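You operate a simulated robot arm through the tools that you are given. There is no shell and no other tool.

Carry out the task below with a simulated robot arm. There is one attempt and no reset: what you move stays moved.

JOB
Pump the green-ring injector from the tester's rack to about 120 bar only, then put it back.
Fine: clamp it in the tester; open the pressure knob before you lift the clamp lever, and shut the knob again; same slot as before; pump no other injector. Where these are worked on the way, their far stop is far enough and under half their travel is too little: pressure knob.

It is judged by the outcome, as a careful person would: the job done as asked, and still so three seconds after it is handed in. It fails if anything else is knocked over, pushed out of place, dropped, spilled or broken.

ROBOT AND FRAMES
A 7-joint arm with a two-finger parallel gripper, fixed in place. Base frame: the origin is on the floor under the middle of its stand, x ahead of it, y to its left, z up. Readings come in m, rad, newtons and seconds.
It reaches about 1.479 m from its shoulder. Its first joint turns from -2.897 to 2.897 rad. Payload 4.4 kg.
The TCP is the grasp point between the finger pads, 0.023 m short of the fingertips. In the tool frame z runs along the fingers and y along their closing line. Largest opening 0.094 m; finger width 0.038, thickness 0.01; the body of the gripper, 0.054 by 0.096 m, starts 0.039 m behind the TCP.
Orientation is that of the tool frame in the base frame, as a unit quaternion [x, y, z, w]. With the fingers straight down and closing along the base's y, the tool's x points along the base's -x, its y along +y and its z along -z.

CONTROLS
- The arm moves only by the tool step_arm. Its argument "targets" is a list that holds one entry, the list of rows, each a list of 7 numbers: the shift along the base's x, y, z in m, then the turn, a rotation vector about the base's x, y, z in rad, then the gripper command, from -1 (shut) to 1 (fully open), values between in proportion. In form: [[[tx, ty, tz, rx, ry, rz, hand], ...]]. A call has 1 to 20 rows; each row is the pose to reach, as a shift and turn from the pose commanded when the call began. A row lasts 0.2 s, in which the tool goes at most 0.05 m and 0.15 rad; a call with a longer step from one row to the next is refused whole, and so is a gripper value outside its range. Where a pose cannot be reached the arm comes as near as it can. A force on the tool above 50 N (or 10 N above the force at the start of the call, whichever is more), or a blocked arm, ends the call early, and 0.2 s more pass. Each finger travels about 0.072 m/s and halts on what it meets, pressing with about 31 N; the grip force reading is that of the motor and also rises with nothing between the fingers. The clock runs only during rows and for 0.2 s after the last one: add rows that repeat a pose to give the fingers time. It gives the time, the measured TCP pose, the force on the tool (base axes), the opening and the grip force at its end, in the units of the frame above (readings bear some noise), with the torque about the TCP (base axes, N m) and any sound that the robot's microphone picked up.
- Cameras (640 x 400 px; columns grow to the right, rows downward): "scene" is fixed at [0.0587, -0.6415, 1.589]; the picture's right is [0.83, -0.56, 0.00], its down [-0.12, -0.18, -0.98] and it looks along [0.55, 0.81, -0.21] (base axes); focal length 356 px, centre (320, 200). "wrist" rides on the gripper at [0.086, 0.016, -0.075] in the tool frame; the picture's right is [-0.18, 0.98, 0.00], its down [-0.58, -0.11, -0.81] and it looks along [-0.79, -0.15, 0.59] (tool axes); focal length 243 px, centre (320, 200). There is no depth. A picture from a camera that has moved, and an enlarged one, comes with that camera's place and axes in the base frame and with its lens. The place of the scene camera against the robot may be out by one fixed shift of up to 0.018 m in any direction.
- capture(camera): a new picture of that camera. It takes no simulated time.
- enlarge(camera, box): a new picture of the part [left, top, right, bottom] of that camera's present view, enlarged. It takes no simulated time.
- close_job(): hands the job in; it is judged then, once.

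Places have to be worked out from the pictures, the camera data and where the tool is seen. Open the gripper and draw the arm clear of the work before you hand the job in, unless the task says otherwise.

The tools are called after "Request:" as name(argument=value, ...) on one line, values as JSON. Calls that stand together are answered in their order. step_arm: Moves the arm, as the interface text tells. Its arguments: {"type":"object","properties":{"targets":{"type":"array","items":{"type":"array","items":{"type":"array","items":{"type":"number"}}}}},"required":["targets"]} The other tools are called the same way: capture (camera) takes a picture; enlarge (camera, box) takes an enlarged picture of a part of a camera's view; close_job () hands the job in.

At the start:

```text
t: 0.0
position: [0.6124, 0.2702, 1.5035]
ee_rot: [0.0, 1.0, 0.0, 0.001]
force: [-0.2, 0.1, -0.1]
wrist_torque: [-0.03, 0.03, 0.0]
finger_gap: 0.0943
gripper_force: 0.0
```

scene: 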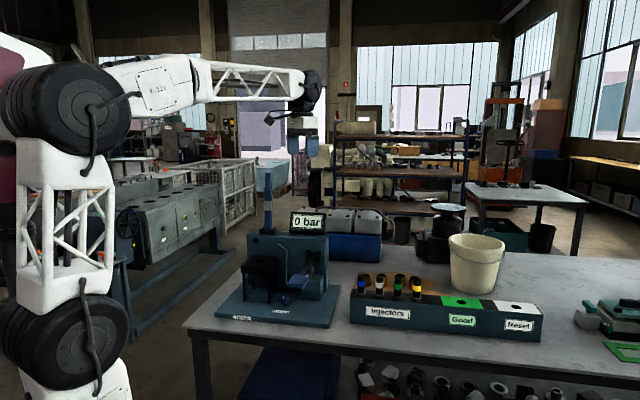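
wrist: 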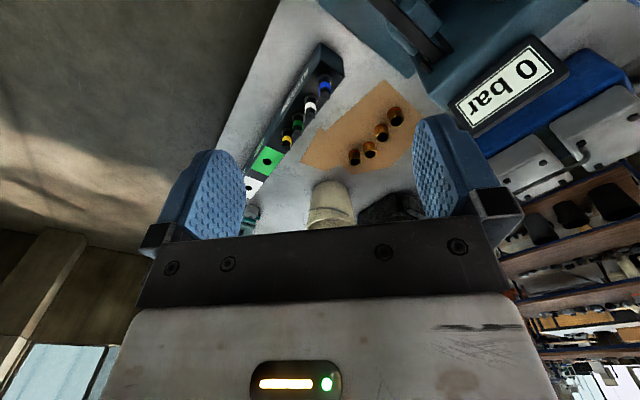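

I start by looking closely at the tester and the rack before moving anything.

Request:
enlarge(camera="scene", box=[200, 170, 360, 340])

Request:
enlarge(camera="scene", box=[340, 250, 560, 360])

Request:
enlarge(camera="wrist", box=[220, 0, 620, 230])

```text
2.35 times, centred on (280, 255) of scene
camera zoom: at [0.0587, -0.6415, 1.589], right [0.83, -0.56, 0.0], down [-0.12, -0.18, -0.98], along [0.55, 0.81, -0.21], focal length 837 px, centre (414, 71)
```

zoom: 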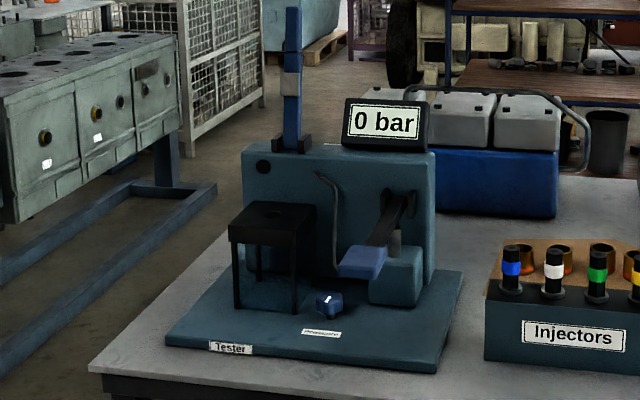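

```text
2.91 times, centred on (450, 305) of scene
camera zoom: at [0.0587, -0.6415, 1.589], right [0.83, -0.56, 0.0], down [-0.12, -0.18, -0.98], along [0.55, 0.81, -0.21], focal length 1035 px, centre (-58, -106)
```

zoom: 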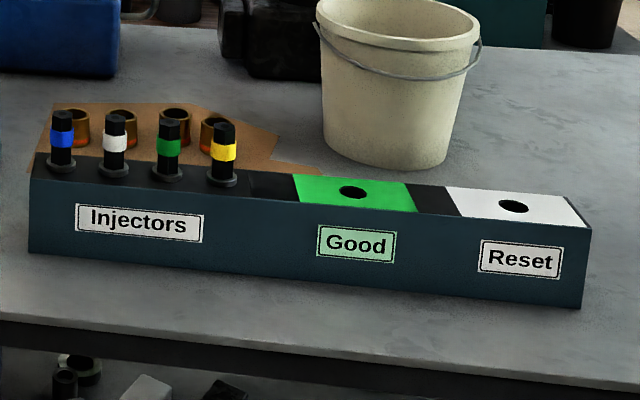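

```text
1.60 times, centred on (420, 115) of wrist
camera zoom: at [0.5248, 0.2862, 1.5798], right [0.18, 0.98, 0.0], down [0.58, -0.11, 0.81], along [0.79, -0.15, -0.59], focal length 388 px, centre (160, 336)
```

zoom: 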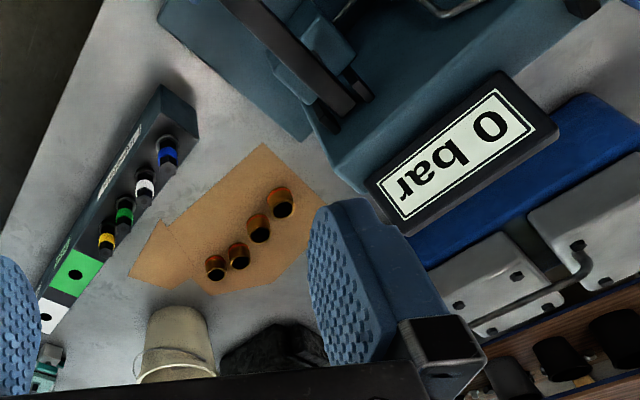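

The tester has several parts I need to tell apart (tall blue lever, small pressure knob, blue pad/handle, black stand with a hole). I zoom in further.

Request:
enlarge(camera="scene", box=[235, 170, 335, 250])

Request:
enlarge(camera="scene", box=[235, 240, 335, 330])

Request:
enlarge(camera="scene", box=[345, 260, 445, 330])

```text
5.00 times, centred on (285, 210) of scene
camera zoom: at [0.0587, -0.6415, 1.589], right [0.83, -0.56, 0.0], down [-0.12, -0.18, -0.98], along [0.55, 0.81, -0.21], focal length 1778 px, centre (495, 150)
```

zoom: 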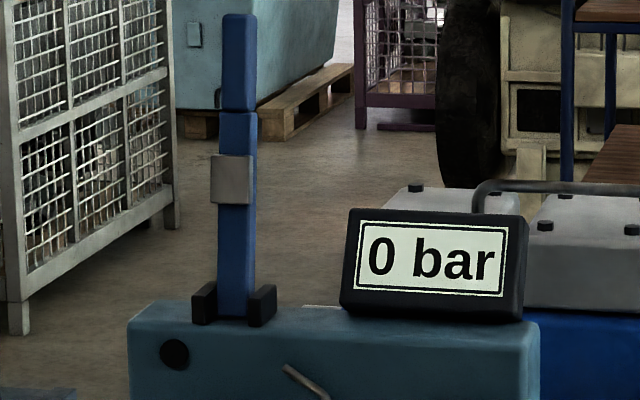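

```text
4.44 times, centred on (285, 285) of scene
camera zoom: at [0.0587, -0.6415, 1.589], right [0.83, -0.56, 0.0], down [-0.12, -0.18, -0.98], along [0.55, 0.81, -0.21], focal length 1581 px, centre (476, -178)
```

zoom: 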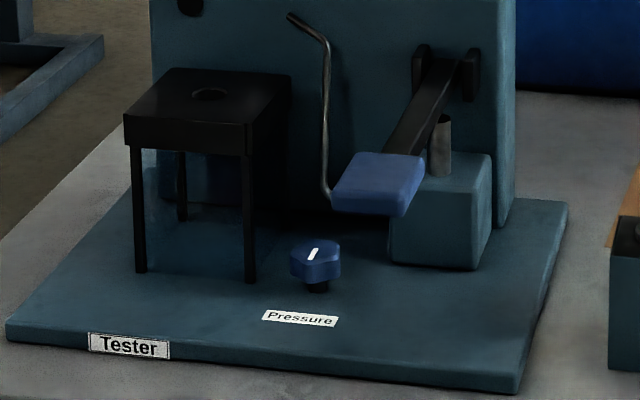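

```text
5.71 times, centred on (395, 295) of scene
camera zoom: at [0.0587, -0.6415, 1.589], right [0.83, -0.56, 0.0], down [-0.12, -0.18, -0.98], along [0.55, 0.81, -0.21], focal length 2032 px, centre (-109, -343)
```

zoom: 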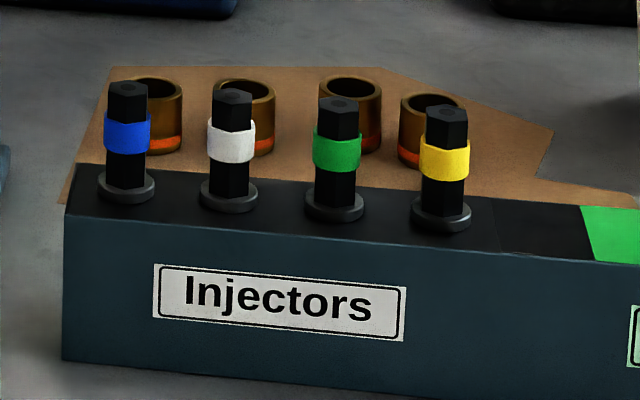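

Now a closer look at the same things in the wrist view, to triangulate table height and positions.

Request:
enlarge(camera="wrist", box=[230, 30, 390, 200])

Request:
enlarge(camera="wrist", box=[310, 0, 620, 140])

```text
2.35 times, centred on (310, 115) of wrist
camera zoom: at [0.5248, 0.2862, 1.5798], right [0.18, 0.98, 0.0], down [0.58, -0.11, 0.81], along [0.79, -0.15, -0.59], focal length 571 px, centre (344, 400)
```

zoom: 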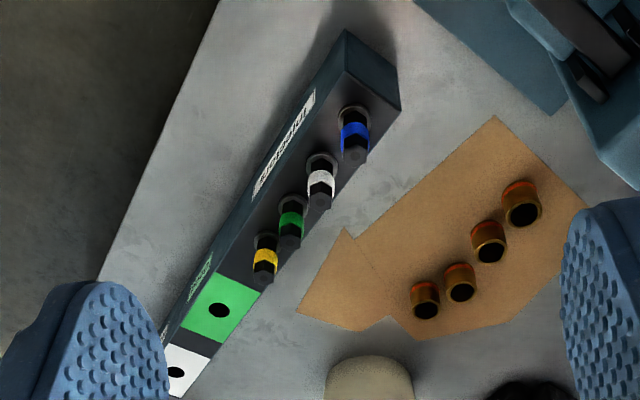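

```text
2.06 times, centred on (465, 70) of wrist
camera zoom: at [0.5248, 0.2862, 1.5798], right [0.18, 0.98, 0.0], down [0.58, -0.11, 0.81], along [0.79, -0.15, -0.59], focal length 501 px, centre (21, 468)
```

zoom: 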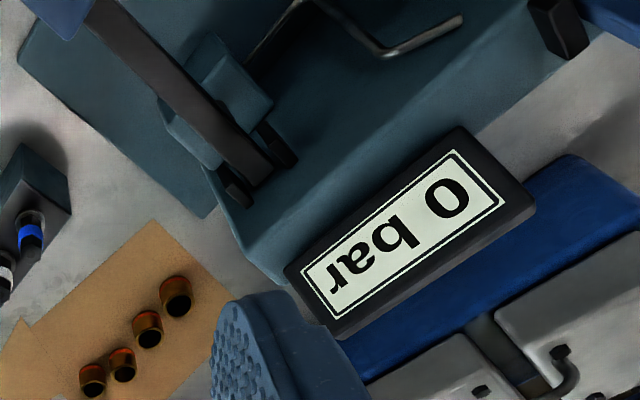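

Rough triangulation: rack injectors near (0.89, 0.15, ~1.02) with the rack line running along about (0.7,-0.7), tester near (0.6, 0.45). I back the hand away at height and yaw it so the wrist camera looks at the tester's front.

Request:
step_arm(targets=[[[-0.03, -0.015, 0, 0, 0, 0.13, 1], [-0.06, -0.03, 0, 0, 0, 0.26, 1], [-0.09, -0.045, 0, 0, 0, 0.39, 1], [-0.12, -0.06, 0, 0, 0, 0.52, 1], [-0.15, -0.075, 0, 0, 0, 0.65, 1], [-0.18, -0.09, 0, 0, 0, 0.785, 1], [-0.18, -0.09, 0, 0, 0, 0.785, 1]]])

```text
t: 1.6
position: [0.4328, 0.1797, 1.5048]
ee_rot: [-0.382, 0.924, 0.0, 0.001]
force: [-0.1, 0.1, 0.0]
wrist_torque: [-0.04, -0.03, -0.02]
finger_gap: 0.094
gripper_force: 0.0
```

The arm moved cleanly with no contact. I take pictures from both cameras.

Request:
capture(camera="wrist")

Request:
capture(camera="scene")

```text
taken
camera wrist: at [0.3592, 0.1291, 1.5806], right [-0.57, 0.82, 0.0], down [0.49, 0.33, 0.81], along [0.67, 0.46, -0.59], focal length 243 px, centre (320, 200)
```

wrist: 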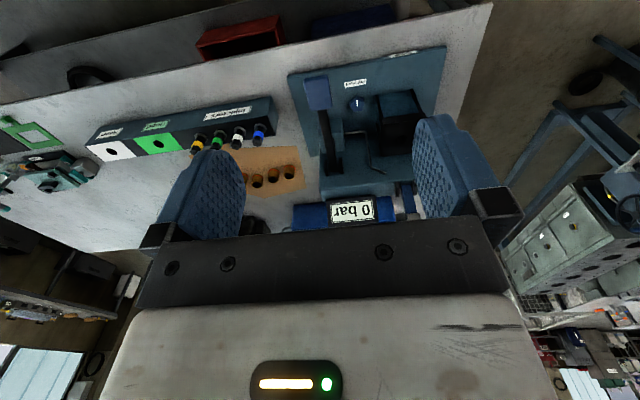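

```text
taken
```

scene: 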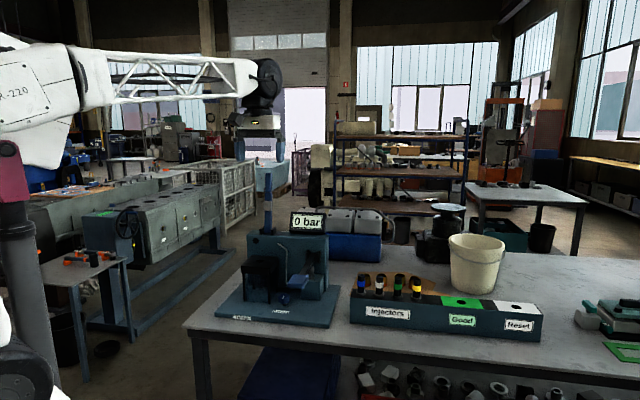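

The whole tester and rack are in view now; I enlarge those parts.

Request:
enlarge(camera="wrist", box=[280, 30, 460, 230])

Request:
enlarge(camera="wrist", box=[80, 80, 310, 220])

Request:
enlarge(camera="wrist", box=[290, 60, 440, 160])

```text
2.00 times, centred on (370, 130) of wrist
camera zoom: at [0.3592, 0.1291, 1.5806], right [-0.57, 0.82, 0.0], down [0.49, 0.33, 0.81], along [0.67, 0.46, -0.59], focal length 485 px, centre (220, 340)
```

zoom: 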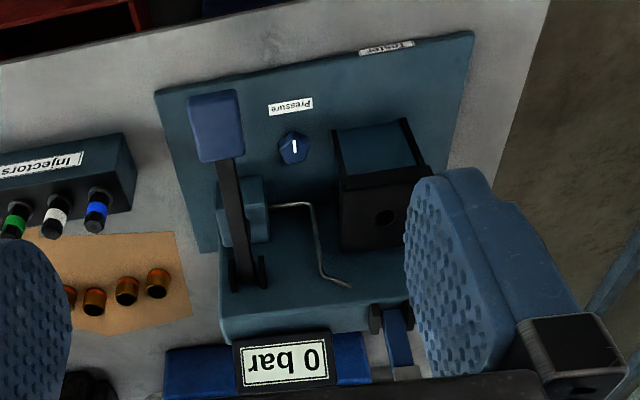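

```text
2.78 times, centred on (195, 150) of wrist
camera zoom: at [0.3592, 0.1291, 1.5806], right [-0.57, 0.82, 0.0], down [0.49, 0.33, 0.81], along [0.67, 0.46, -0.59], focal length 675 px, centre (668, 339)
```

zoom: 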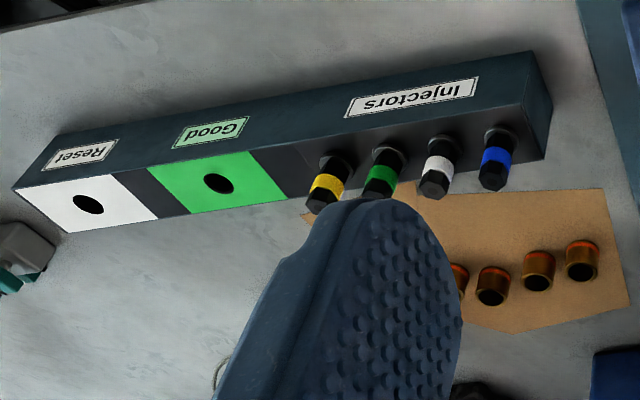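

```text
4.00 times, centred on (365, 110) of wrist
camera zoom: at [0.3592, 0.1291, 1.5806], right [-0.57, 0.82, 0.0], down [0.49, 0.33, 0.81], along [0.67, 0.46, -0.59], focal length 970 px, centre (140, 560)
```

zoom: 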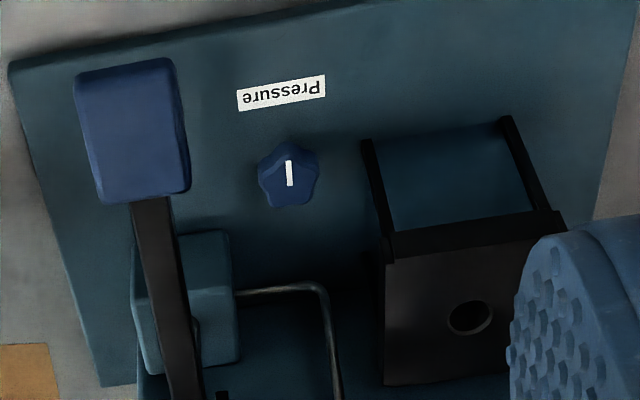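

The tester and rack both sit at about 45° to the base. Estimates: knob ≈ (0.62, 0.43, 0.97), stand hole ≈ (0.58, 0.54, 1.08), clamp-lever pivot ≈ (0.645, 0.597, 1.18). I go lower in front of the tester for a closer view, staying in free space.

Request:
step_arm(targets=[[[-0.001, 0.029, -0.034, 0, 0, 0, 1], [-0.003, 0.058, -0.068, 0, 0, 0, 1], [-0.004, 0.087, -0.102, 0, 0, 0, 1], [-0.006, 0.116, -0.136, 0, 0, 0, 1], [-0.007, 0.145, -0.17, 0, 0, 0, 1], [-0.009, 0.174, -0.205, 0, 0, 0, 1], [-0.009, 0.174, -0.205, 0, 0, 0, 1]]])

Request:
capture(camera="wrist")

Request:
enlarge(camera="wrist", box=[220, 0, 440, 140])

Request:
enlarge(camera="wrist", box=[220, 100, 440, 240])

```text
t: 3.2
position: [0.4272, 0.3531, 1.2984]
ee_rot: [-0.383, 0.924, -0.001, 0.0]
force: [0.0, 0.1, 0.3]
wrist_torque: [-0.01, -0.01, 0.03]
finger_gap: 0.094
gripper_force: 0.0
```

```text
taken
camera wrist: at [0.3531, 0.3034, 1.3744], right [-0.56, 0.83, 0.0], down [0.49, 0.33, 0.81], along [0.67, 0.46, -0.59], focal length 243 px, centre (320, 200)
```

wrist: 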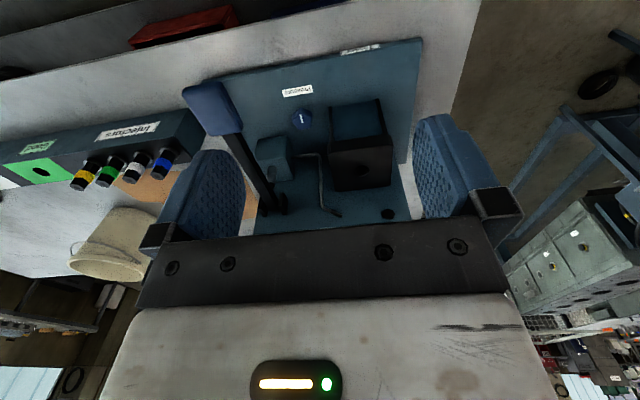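

```text
2.86 times, centred on (330, 70) of wrist
camera zoom: at [0.3531, 0.3034, 1.3744], right [-0.56, 0.83, 0.0], down [0.49, 0.33, 0.81], along [0.67, 0.46, -0.59], focal length 693 px, centre (291, 571)
```

zoom: 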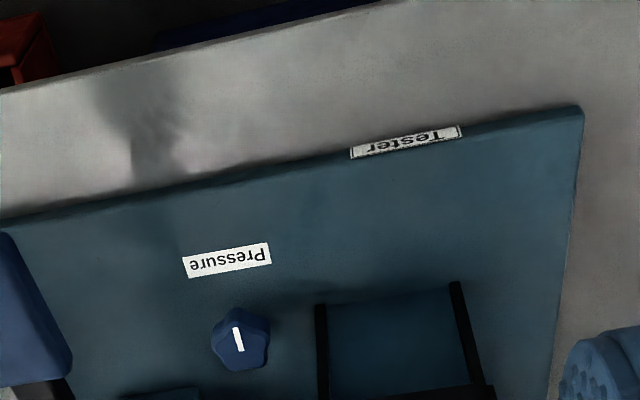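

```text
2.86 times, centred on (330, 170) of wrist
camera zoom: at [0.3531, 0.3034, 1.3744], right [-0.56, 0.83, 0.0], down [0.49, 0.33, 0.81], along [0.67, 0.46, -0.59], focal length 693 px, centre (291, 286)
```

zoom: 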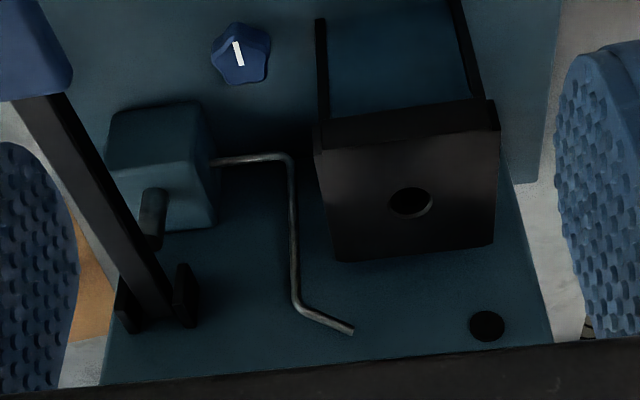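

I use the scene camera to calibrate its fixed offset against the known TCP, since the fingers should be visible.

Request:
capture(camera="scene")

Request:
enlarge(camera="scene", box=[150, 120, 350, 340])

```text
taken
```

scene: 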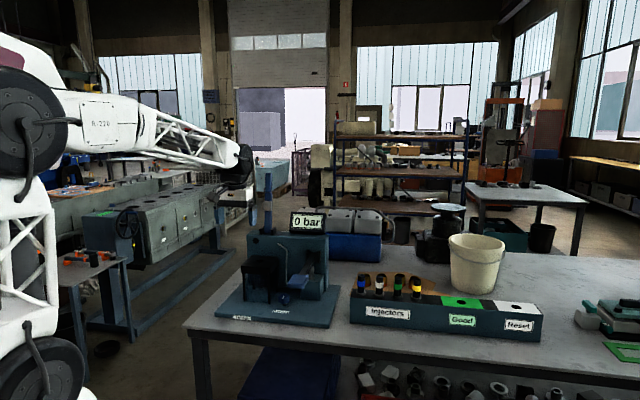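

```text
1.82 times, centred on (250, 230) of scene
camera zoom: at [0.0587, -0.6415, 1.589], right [0.83, -0.56, 0.0], down [-0.12, -0.18, -0.98], along [0.55, 0.81, -0.21], focal length 647 px, centre (447, 146)
```

zoom: 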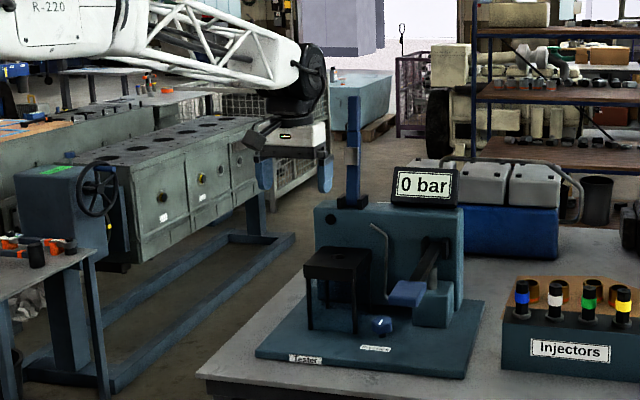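

Request:
enlarge(camera="scene", box=[210, 170, 270, 210])

Request:
enlarge(camera="scene", box=[230, 240, 340, 330])

```text
10.00 times, centred on (240, 190) of scene
camera zoom: at [0.0587, -0.6415, 1.589], right [0.83, -0.56, 0.0], down [-0.12, -0.18, -0.98], along [0.55, 0.81, -0.21], focal length 3557 px, centre (1120, 300)
```

zoom: 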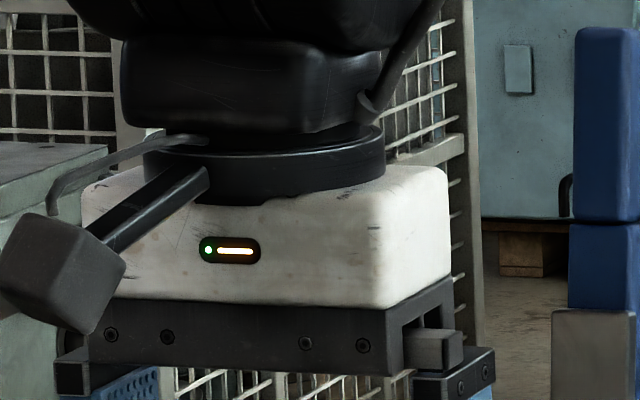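

```text
4.44 times, centred on (285, 285) of scene
camera zoom: at [0.0587, -0.6415, 1.589], right [0.83, -0.56, 0.0], down [-0.12, -0.18, -0.98], along [0.55, 0.81, -0.21], focal length 1581 px, centre (476, -178)
```

zoom: 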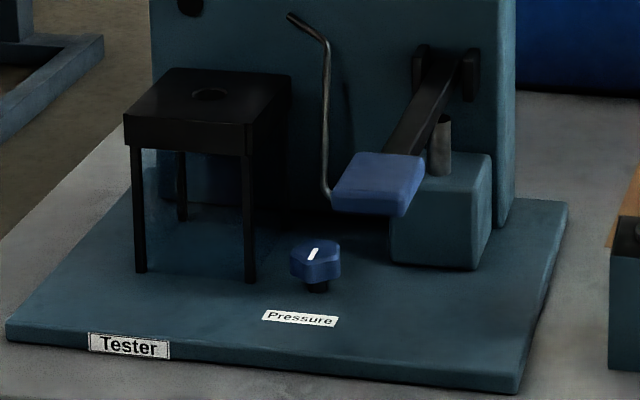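

Request:
enlarge(camera="scene", box=[210, 195, 270, 235])

```text
10.00 times, centred on (240, 215) of scene
camera zoom: at [0.0587, -0.6415, 1.589], right [0.83, -0.56, 0.0], down [-0.12, -0.18, -0.98], along [0.55, 0.81, -0.21], focal length 3557 px, centre (1120, 50)
```

zoom: 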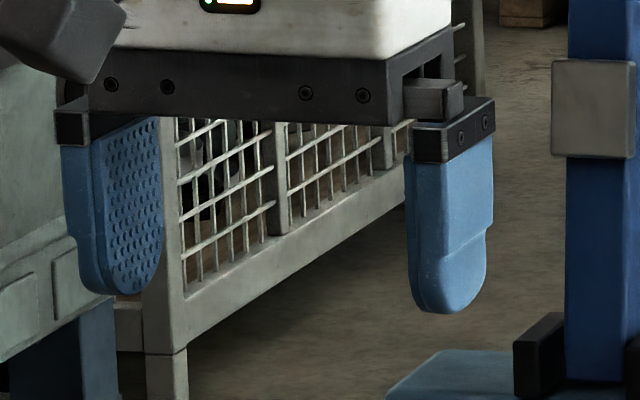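

The scene camera appears offset by roughly 5 mm right and 11 mm down from nominal. Now I enlarge the rack in the present wrist view for a third fix on the green injector.

Request:
enlarge(camera="wrist", box=[0, 100, 220, 240])

```text
2.86 times, centred on (110, 170) of wrist
camera zoom: at [0.3531, 0.3034, 1.3744], right [-0.56, 0.83, 0.0], down [0.49, 0.33, 0.81], along [0.67, 0.46, -0.59], focal length 693 px, centre (920, 286)
```

zoom: 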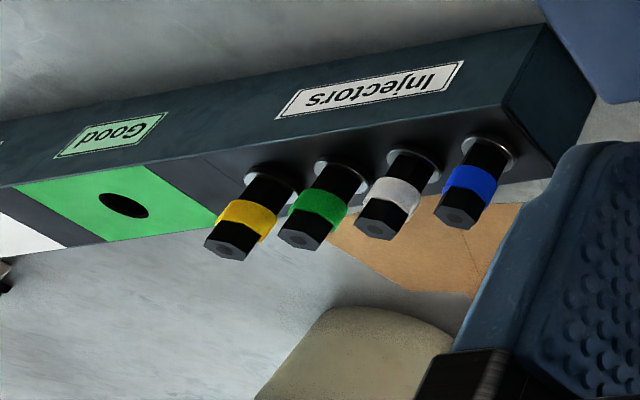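

Fix from wrist and scene agree: green injector axis ≈ (0.927, 0.1515), flange top z ≈ 0.986, tip z ≈ 1.051. I move above it at z ≈ 1.24 while yawing to −45° so the fingers close across the rack (clear of the neighbours).

Request:
step_arm(targets=[[[0.04, -0.0165, 0.01, 0, 0, -0.13, 1], [0.08, -0.033, 0.02, 0, 0, -0.26, 1], [0.12, -0.0495, 0.02, 0, 0, -0.39, 1], [0.16, -0.066, 0.02, 0, 0, -0.52, 1], [0.2, -0.0825, 0.02, 0, 0, -0.65, 1], [0.24, -0.099, 0.02, 0, 0, -0.78, 1], [0.28, -0.1155, 0.02, 0, 0, -0.91, 1], [0.32, -0.132, 0.01, 0, 0, -1.04, 1], [0.36, -0.1485, 0, 0, 0, -1.17, 1], [0.4, -0.165, -0.02, 0, 0, -1.3, 1], [0.44, -0.1815, -0.04, 0, 0, -1.43, 1], [0.48, -0.198, -0.06, 0, 0, -1.5708, 1], [0.5, -0.2015, -0.06, 0, 0, -1.5708, 1], [0.5, -0.2015, -0.06, 0, 0, -1.5708, 1]]])

Request:
capture(camera="wrist")

Request:
capture(camera="scene")

```text
t: 6.2
position: [0.9201, 0.1519, 1.2397]
ee_rot: [0.383, 0.924, 0.0, 0.0]
force: [-0.2, 0.8, 0.6]
wrist_torque: [-0.01, -0.01, -0.03]
finger_gap: 0.094
gripper_force: 0.0
```

```text
taken
camera wrist: at [0.8703, 0.2252, 1.3155], right [0.83, 0.56, 0.0], down [0.33, -0.49, 0.81], along [0.45, -0.67, -0.59], focal length 243 px, centre (320, 200)
```

wrist: 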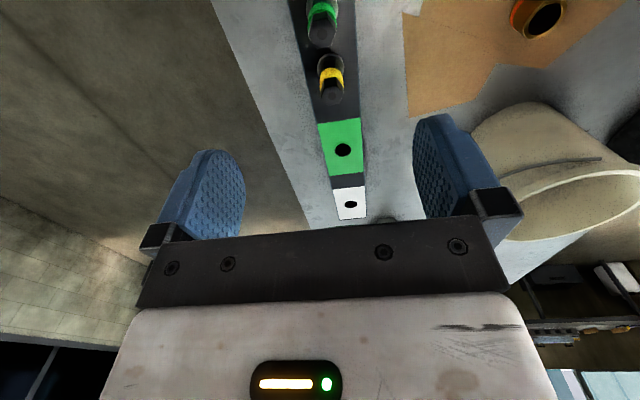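

```text
taken
```

scene: 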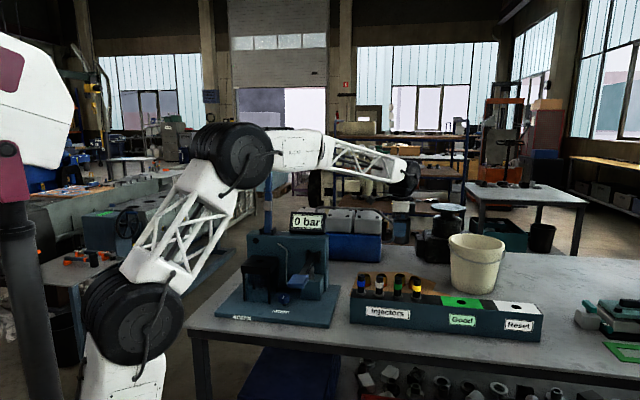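

The green injector is near column 322, row 28 — very close to where a point directly under the TCP should appear. I enlarge to fine-tune.

Request:
enlarge(camera="wrist", box=[270, 0, 390, 120])

Request:
enlarge(camera="scene", box=[350, 190, 450, 320])

```text
3.33 times, centred on (330, 60) of wrist
camera zoom: at [0.8703, 0.2252, 1.3155], right [0.83, 0.56, 0.0], down [0.33, -0.49, 0.81], along [0.45, -0.67, -0.59], focal length 809 px, centre (287, 667)
```

zoom: 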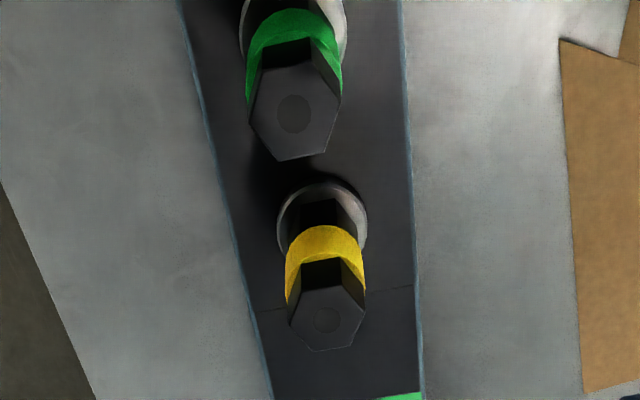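

```text
3.08 times, centred on (400, 255) of scene
camera zoom: at [0.0587, -0.6415, 1.589], right [0.83, -0.56, 0.0], down [-0.12, -0.18, -0.98], along [0.55, 0.81, -0.21], focal length 1094 px, centre (74, 31)
```

zoom: 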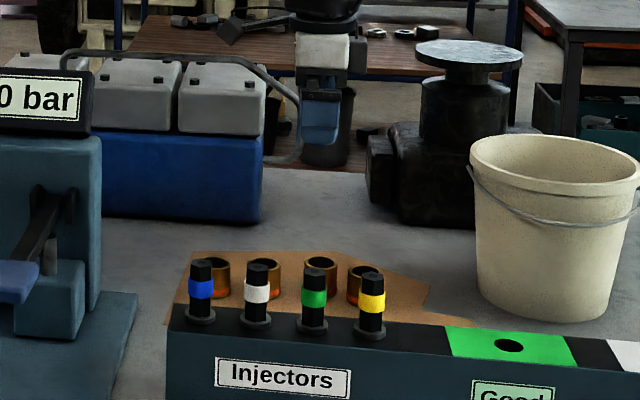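

Offset to the green injector is about (+5, −2) mm. I correct and descend to z ≈ 1.12 (fingertips still ~45 mm above the tip), then look again.

Request:
step_arm(targets=[[[0.002, -0.001, -0.04, 0, 0, 0, 1], [0.004, -0.002, -0.08, 0, 0, 0, 1], [0.005, -0.002, -0.12, 0, 0, 0, 1], [0.005, -0.002, -0.12, 0, 0, 0, 1], [0.005, -0.002, -0.12, 0, 0, 0, 1]]])

Request:
capture(camera="wrist")

Request:
enlarge(camera="wrist", box=[240, 30, 420, 180])

Request:
enlarge(camera="scene", box=[360, 220, 440, 310])

```text
t: 7.4
position: [0.9292, 0.1539, 1.1201]
ee_rot: [0.382, 0.924, 0.0, 0.0]
force: [-0.5, -0.4, 0.3]
wrist_torque: [-0.02, -0.02, -0.02]
finger_gap: 0.0941
gripper_force: 0.1
```

```text
taken
camera wrist: at [0.8784, 0.2254, 1.1964], right [0.83, 0.56, 0.0], down [0.33, -0.49, 0.81], along [0.46, -0.67, -0.59], focal length 243 px, centre (320, 200)
```

wrist: 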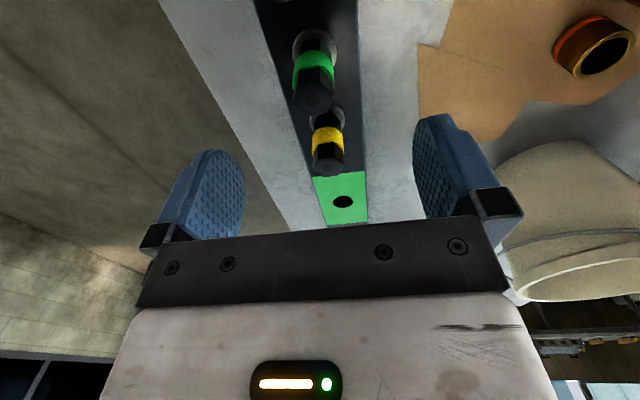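

```text
2.67 times, centred on (330, 105) of wrist
camera zoom: at [0.8784, 0.2254, 1.1964], right [0.83, 0.56, 0.0], down [0.33, -0.49, 0.81], along [0.46, -0.67, -0.59], focal length 647 px, centre (293, 453)
```

zoom: 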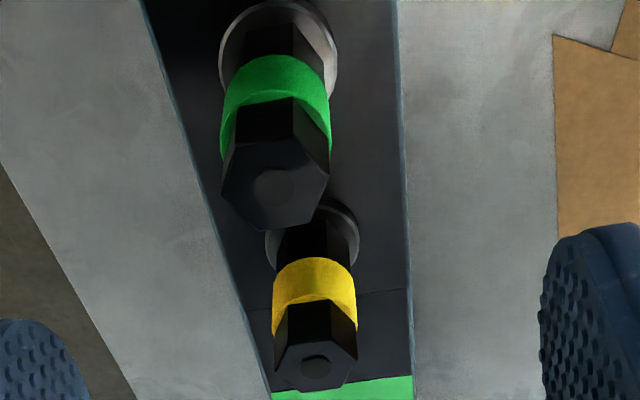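

```text
4.44 times, centred on (400, 265) of scene
camera zoom: at [0.0587, -0.6415, 1.589], right [0.83, -0.56, 0.0], down [-0.12, -0.18, -0.98], along [0.55, 0.81, -0.21], focal length 1581 px, centre (-36, -89)
```

zoom: 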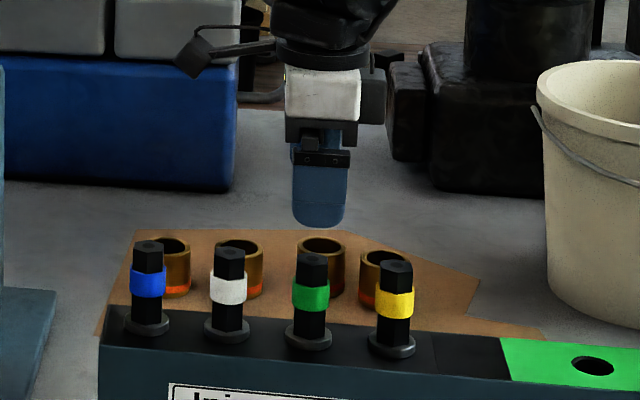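

Two wrist views agree on the injector at (0.9246, 0.149), tip z 1.051; I'm ~5 mm off across the fingers. I correct and descend to TCP z ≈ 1.023 with fingers open, straddling it.

Request:
step_arm(targets=[[[-0.0045, -0.0035, 0, 0, 0, 0, 1], [-0.0045, -0.0035, -0.03, 0, 0, 0, 1], [-0.0045, -0.0035, -0.065, 0, 0, 0, 1], [-0.0045, -0.0035, -0.097, 0, 0, 0, 1], [-0.0045, -0.0035, -0.097, 0, 0, 0, 1]]])

Request:
capture(camera="wrist")

Request:
enlarge(camera="wrist", box=[200, 70, 440, 230])

Request:
enlarge(camera="scene", box=[360, 220, 440, 310])

```text
t: 8.6
position: [0.9218, 0.1462, 1.021]
ee_rot: [0.383, 0.924, 0.0, 0.001]
force: [0.2, -0.4, 0.0]
wrist_torque: [0.01, -0.02, 0.03]
finger_gap: 0.0939
gripper_force: 0.2
```

```text
taken
camera wrist: at [0.8724, 0.2191, 1.0966], right [0.83, 0.56, 0.0], down [0.33, -0.49, 0.81], along [0.46, -0.67, -0.59], focal length 243 px, centre (320, 200)
```

wrist: 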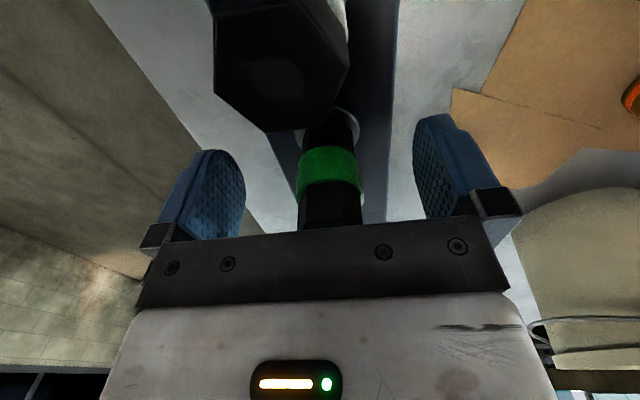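

```text
2.50 times, centred on (320, 150) of wrist
camera zoom: at [0.8724, 0.2191, 1.0966], right [0.83, 0.56, 0.0], down [0.33, -0.49, 0.81], along [0.46, -0.67, -0.59], focal length 606 px, centre (320, 325)
```

zoom: 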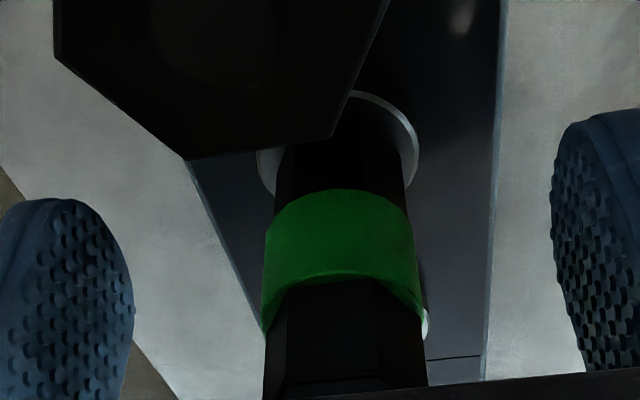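

```text
4.44 times, centred on (400, 265) of scene
camera zoom: at [0.0587, -0.6415, 1.589], right [0.83, -0.56, 0.0], down [-0.12, -0.18, -0.98], along [0.55, 0.81, -0.21], focal length 1581 px, centre (-36, -89)
```

zoom: 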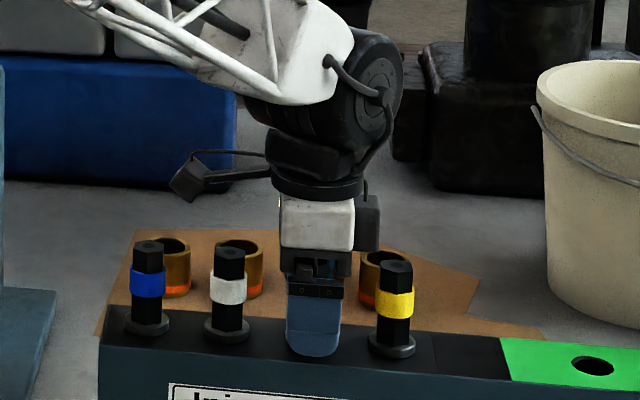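

The fingers straddle the green injector with clear margins, and it sits about 4 mm toward +x/+y of the finger centre. I shift a few mm to centre before closing.

Request:
step_arm(targets=[[[0.0032, 0.0026, 0, 0, 0, 0, 1], [0.0032, 0.0026, 0, 0, 0, 0, 1]]])

Request:
enlarge(camera="wrist", box=[200, 70, 440, 230])

```text
t: 9.2
position: [0.9263, 0.1501, 1.022]
ee_rot: [0.383, 0.924, 0.0, 0.0]
force: [-0.2, -0.4, 0.5]
wrist_torque: [0.02, 0.02, -0.01]
finger_gap: 0.0941
gripper_force: 0.1
```

```text
2.50 times, centred on (320, 150) of wrist
camera zoom: at [0.8756, 0.2216, 1.0978], right [0.83, 0.56, 0.0], down [0.33, -0.49, 0.81], along [0.46, -0.67, -0.59], focal length 606 px, centre (320, 325)
```

zoom: 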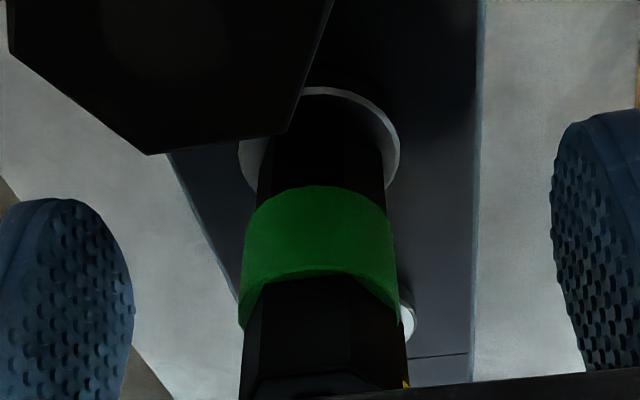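

The injector is now centred between the pads. I close the gripper.

Request:
step_arm(targets=[[[0, 0, 0, 0, 0, 0, 0], [0, 0, 0, 0, 0, 0, -0.5], [0, 0, 0, 0, 0, 0, -1], [0, 0, 0, 0, 0, 0, -1], [0, 0, 0, 0, 0, 0, -1]]])

Request:
capture(camera="wrist")

Request:
enlarge(camera="scene", box=[360, 220, 440, 310])

```text
t: 10.4
position: [0.9247, 0.1506, 1.0227]
ee_rot: [0.383, 0.924, 0.0, 0.0]
force: [0.5, -0.2, 0.3]
wrist_torque: [0.06, -0.08, -0.01]
finger_gap: 0.0275
gripper_force: 30.5
```

```text
taken
camera wrist: at [0.8756, 0.2216, 1.0978], right [0.83, 0.56, 0.0], down [0.33, -0.49, 0.81], along [0.46, -0.67, -0.59], focal length 243 px, centre (320, 200)
```

wrist: 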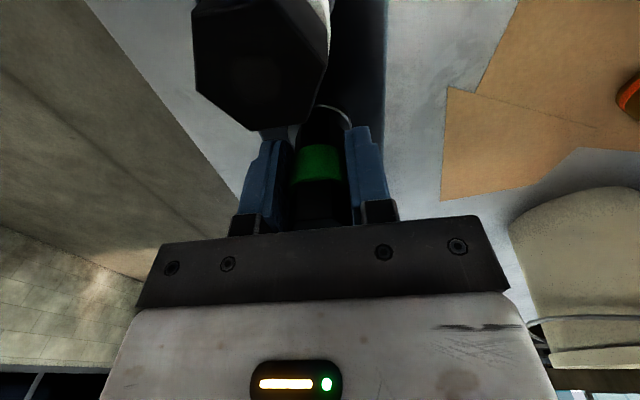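

```text
4.44 times, centred on (400, 265) of scene
camera zoom: at [0.0587, -0.6415, 1.589], right [0.83, -0.56, 0.0], down [-0.12, -0.18, -0.98], along [0.55, 0.81, -0.21], focal length 1581 px, centre (-36, -89)
```

zoom: 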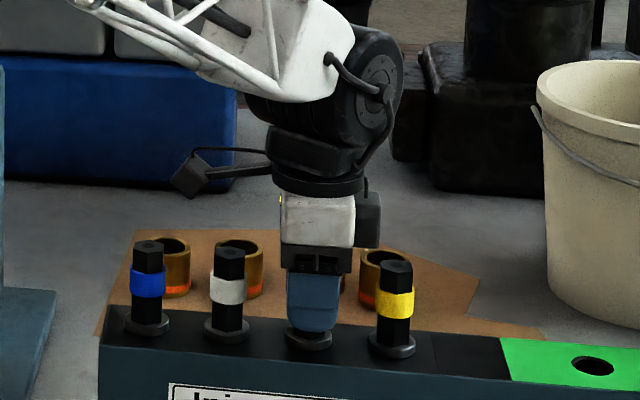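

Gripped at 27.5 mm on the ring with 30 N. I lift straight up slowly to clear the slot and check.

Request:
step_arm(targets=[[[0, 0, 0.015, 0, 0, 0, -1], [0, 0, 0.03, 0, 0, 0, -1], [0, 0, 0.05, 0, 0, 0, -1], [0, 0, 0.07, 0, 0, 0, -1], [0, 0, 0.1, 0, 0, 0, -1], [0, 0, 0.13, 0, 0, 0, -1], [0, 0, 0.16, 0, 0, 0, -1], [0, 0, 0.16, 0, 0, 0, -1]]])

Request:
capture(camera="wrist")

Request:
enlarge(camera="scene", box=[350, 190, 450, 310])

```text
t: 12.2
position: [0.9279, 0.1502, 1.1835]
ee_rot: [0.383, 0.924, 0.0, -0.001]
force: [0.5, 0.9, -2.4]
wrist_torque: [0.04, 0.02, 0.0]
finger_gap: 0.027
gripper_force: 30.6
```

```text
taken
camera wrist: at [0.8781, 0.2226, 1.259], right [0.83, 0.56, 0.0], down [0.33, -0.49, 0.81], along [0.46, -0.67, -0.59], focal length 243 px, centre (320, 200)
```

wrist: 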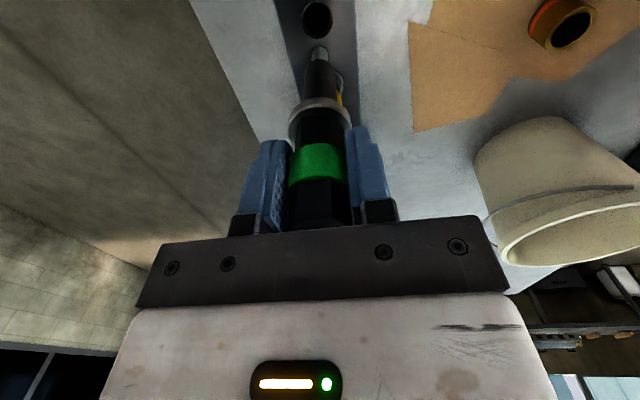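

```text
3.33 times, centred on (400, 250) of scene
camera zoom: at [0.0587, -0.6415, 1.589], right [0.83, -0.56, 0.0], down [-0.12, -0.18, -0.98], along [0.55, 0.81, -0.21], focal length 1186 px, centre (53, 33)
```

zoom: 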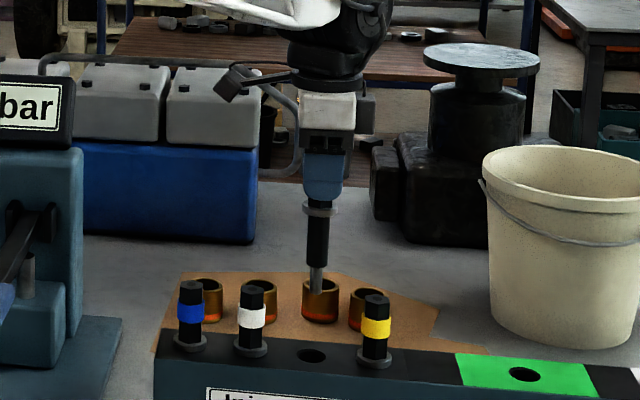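

The injector is out cleanly; its nose reaches ~90 mm below the flange. Refined fixes put the stand hole at about (0.597, 0.570, 1.047), with the clamp pivot behind it. I rise, then carry the injector over at z ≈ 1.28 while yawing back to +45°.

Request:
step_arm(targets=[[[0, 0, 0.045, 0, 0, 0, -1], [0, 0, 0.09, 0, 0, 0, -1], [-0.0275, 0.035, 0.11, 0, 0, 0.131, -1], [-0.055, 0.07, 0.11, 0, 0, 0.262, -1], [-0.0825, 0.105, 0.11, 0, 0, 0.393, -1], [-0.11, 0.14, 0.11, 0, 0, 0.524, -1], [-0.1375, 0.175, 0.11, 0, 0, 0.655, -1], [-0.165, 0.21, 0.11, 0, 0, 0.786, -1], [-0.1925, 0.245, 0.11, 0, 0, 0.917, -1], [-0.22, 0.28, 0.11, 0, 0, 1.048, -1], [-0.2475, 0.315, 0.11, 0, 0, 1.179, -1], [-0.275, 0.35, 0.11, 0, 0, 1.31, -1], [-0.3025, 0.385, 0.11, 0, 0, 1.441, -1], [-0.33, 0.42, 0.1, 0, 0, 1.5708, -1], [-0.33, 0.42, 0.1, 0, 0, 1.5708, -1], [-0.33, 0.42, 0.1, 0, 0, 1.5708, -1]]])

Request:
capture(camera="wrist")

Request:
enlarge(camera="wrist", box=[220, 0, 420, 130])

Request:
enlarge(camera="scene", box=[200, 160, 360, 320])

```text
t: 15.6
position: [0.5945, 0.5699, 1.2821]
ee_rot: [-0.383, 0.924, 0.0, 0.001]
force: [0.2, -0.9, -3.9]
wrist_torque: [0.03, 0.01, -0.06]
finger_gap: 0.027
gripper_force: 31.3
```

```text
taken
camera wrist: at [0.5213, 0.5211, 1.3579], right [-0.57, 0.82, 0.0], down [0.49, 0.33, 0.81], along [0.67, 0.46, -0.59], focal length 243 px, centre (320, 200)
```

wrist: 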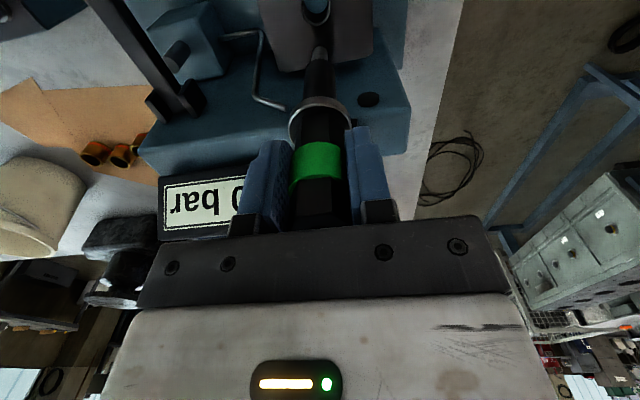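

```text
3.08 times, centred on (320, 65) of wrist
camera zoom: at [0.5213, 0.5211, 1.3579], right [-0.57, 0.82, 0.0], down [0.49, 0.33, 0.81], along [0.67, 0.46, -0.59], focal length 746 px, centre (320, 615)
```

zoom: 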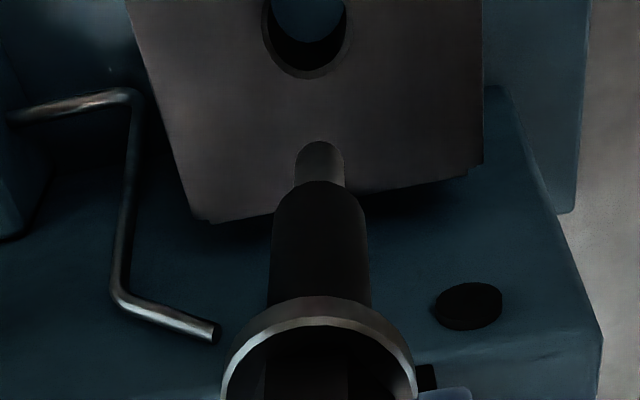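

```text
2.50 times, centred on (280, 240) of scene
camera zoom: at [0.0587, -0.6415, 1.589], right [0.83, -0.56, 0.0], down [-0.12, -0.18, -0.98], along [0.55, 0.81, -0.21], focal length 889 px, centre (420, 100)
```

zoom: 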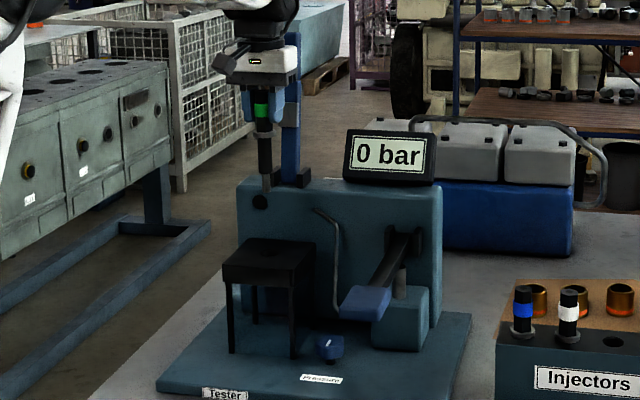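

The hole is directly below, about 4–5 mm toward +e1 (image left). I shift by (+3.6, −2.6) mm and descend so the nose is ~25 mm above the stand, then recheck.

Request:
step_arm(targets=[[[0.0036, -0.0026, -0.01, 0, 0, 0, -1], [0.0036, -0.0026, -0.045, 0, 0, 0, -1], [0.0036, -0.0026, -0.08, 0, 0, 0, -1], [0.0036, -0.0026, -0.08, 0, 0, 0, -1], [0.0036, -0.0026, -0.08, 0, 0, 0, -1]]])

Request:
enlarge(camera="wrist", box=[220, 0, 420, 130])

Request:
enlarge(camera="scene", box=[220, 190, 300, 300])

```text
t: 16.8
position: [0.5992, 0.5682, 1.2004]
ee_rot: [-0.383, 0.924, 0.0, 0.001]
force: [-0.2, 1.1, -3.2]
wrist_torque: [0.02, 0.0, 0.03]
finger_gap: 0.0271
gripper_force: 30.9
```

```text
3.08 times, centred on (320, 65) of wrist
camera zoom: at [0.526, 0.5182, 1.277], right [-0.56, 0.83, 0.0], down [0.49, 0.33, 0.81], along [0.67, 0.46, -0.59], focal length 746 px, centre (320, 615)
```

zoom: 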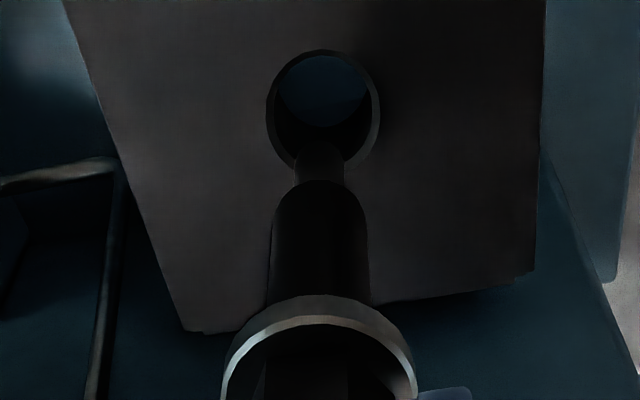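

```text
3.64 times, centred on (260, 245) of scene
camera zoom: at [0.0587, -0.6415, 1.589], right [0.83, -0.56, 0.0], down [-0.12, -0.18, -0.98], along [0.55, 0.81, -0.21], focal length 1293 px, centre (538, 36)
```

zoom: 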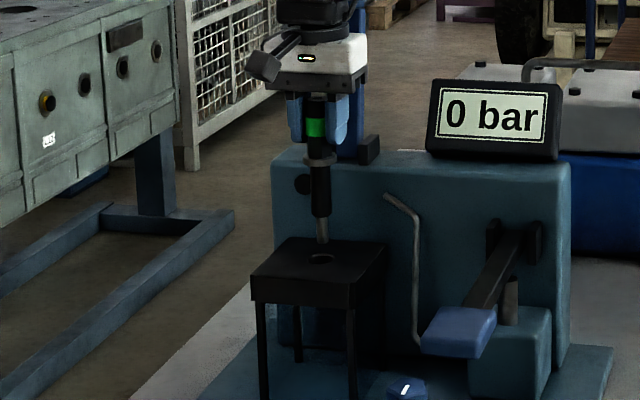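

Lateral alignment looks right; along the n direction I suspect the hole is ~5 mm nearer the front. I enlarge the scene view to measure the nose-to-hole height.

Request:
enlarge(camera="scene", box=[235, 225, 285, 275])

Request:
enlarge(camera="wrist", box=[270, 0, 370, 75])

```text
8.00 times, centred on (260, 250) of scene
camera zoom: at [0.0587, -0.6415, 1.589], right [0.83, -0.56, 0.0], down [-0.12, -0.18, -0.98], along [0.55, 0.81, -0.21], focal length 2845 px, centre (800, -200)
```

zoom: 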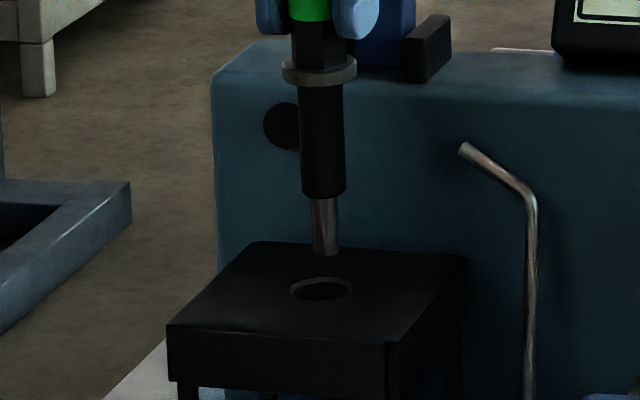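

```text
5.33 times, centred on (320, 38) of wrist
camera zoom: at [0.526, 0.5182, 1.277], right [-0.56, 0.83, 0.0], down [0.49, 0.33, 0.81], along [0.67, 0.46, -0.59], focal length 1294 px, centre (320, 1067)
```

zoom: 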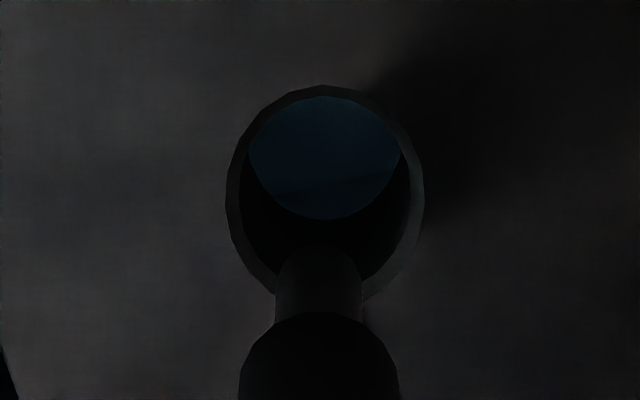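

Measuring nose vs. hole in both views: the hole is about 7 mm toward the front (−n) and 2 mm toward −e1 from the injector axis. I apply that shift at this height and recheck.

Request:
step_arm(targets=[[[-0.0064, -0.0035, 0, 0, 0, 0, -1], [-0.0064, -0.0035, 0, 0, 0, 0, -1], [-0.0064, -0.0035, 0, 0, 0, 0, -1]]])

Request:
enlarge(camera="scene", box=[235, 225, 285, 275])

Request:
enlarge(camera="wrist", box=[270, 0, 370, 75])

```text
t: 17.6
position: [0.5936, 0.5648, 1.2016]
ee_rot: [-0.383, 0.924, 0.0, 0.0]
force: [0.4, 0.0, -2.4]
wrist_torque: [0.0, 0.01, 0.0]
finger_gap: 0.0272
gripper_force: 31.0
```

```text
8.00 times, centred on (260, 250) of scene
camera zoom: at [0.0587, -0.6415, 1.589], right [0.83, -0.56, 0.0], down [-0.12, -0.18, -0.98], along [0.55, 0.81, -0.21], focal length 2845 px, centre (800, -200)
```

zoom: 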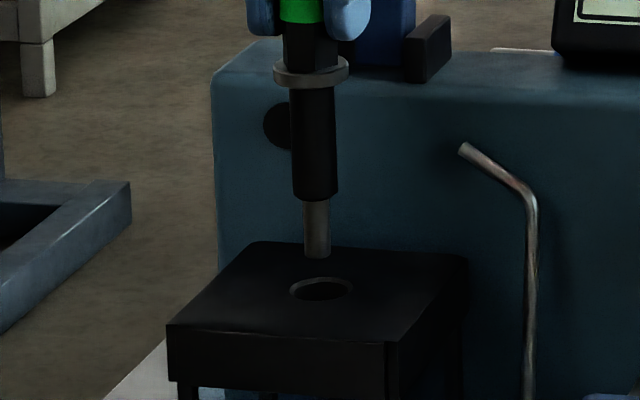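

```text
5.33 times, centred on (320, 38) of wrist
camera zoom: at [0.5201, 0.515, 1.2782], right [-0.56, 0.83, 0.0], down [0.49, 0.33, 0.81], along [0.67, 0.46, -0.59], focal length 1294 px, centre (320, 1067)
```

zoom: 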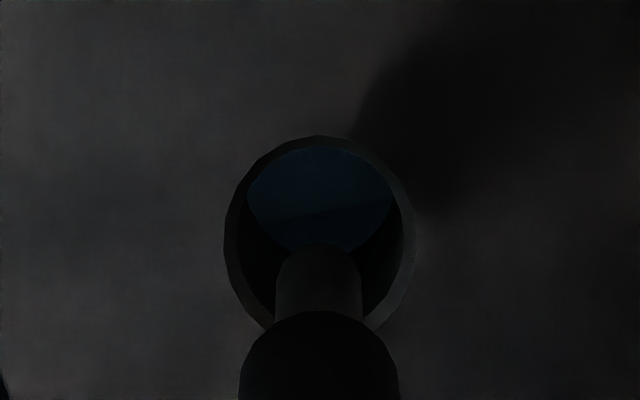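

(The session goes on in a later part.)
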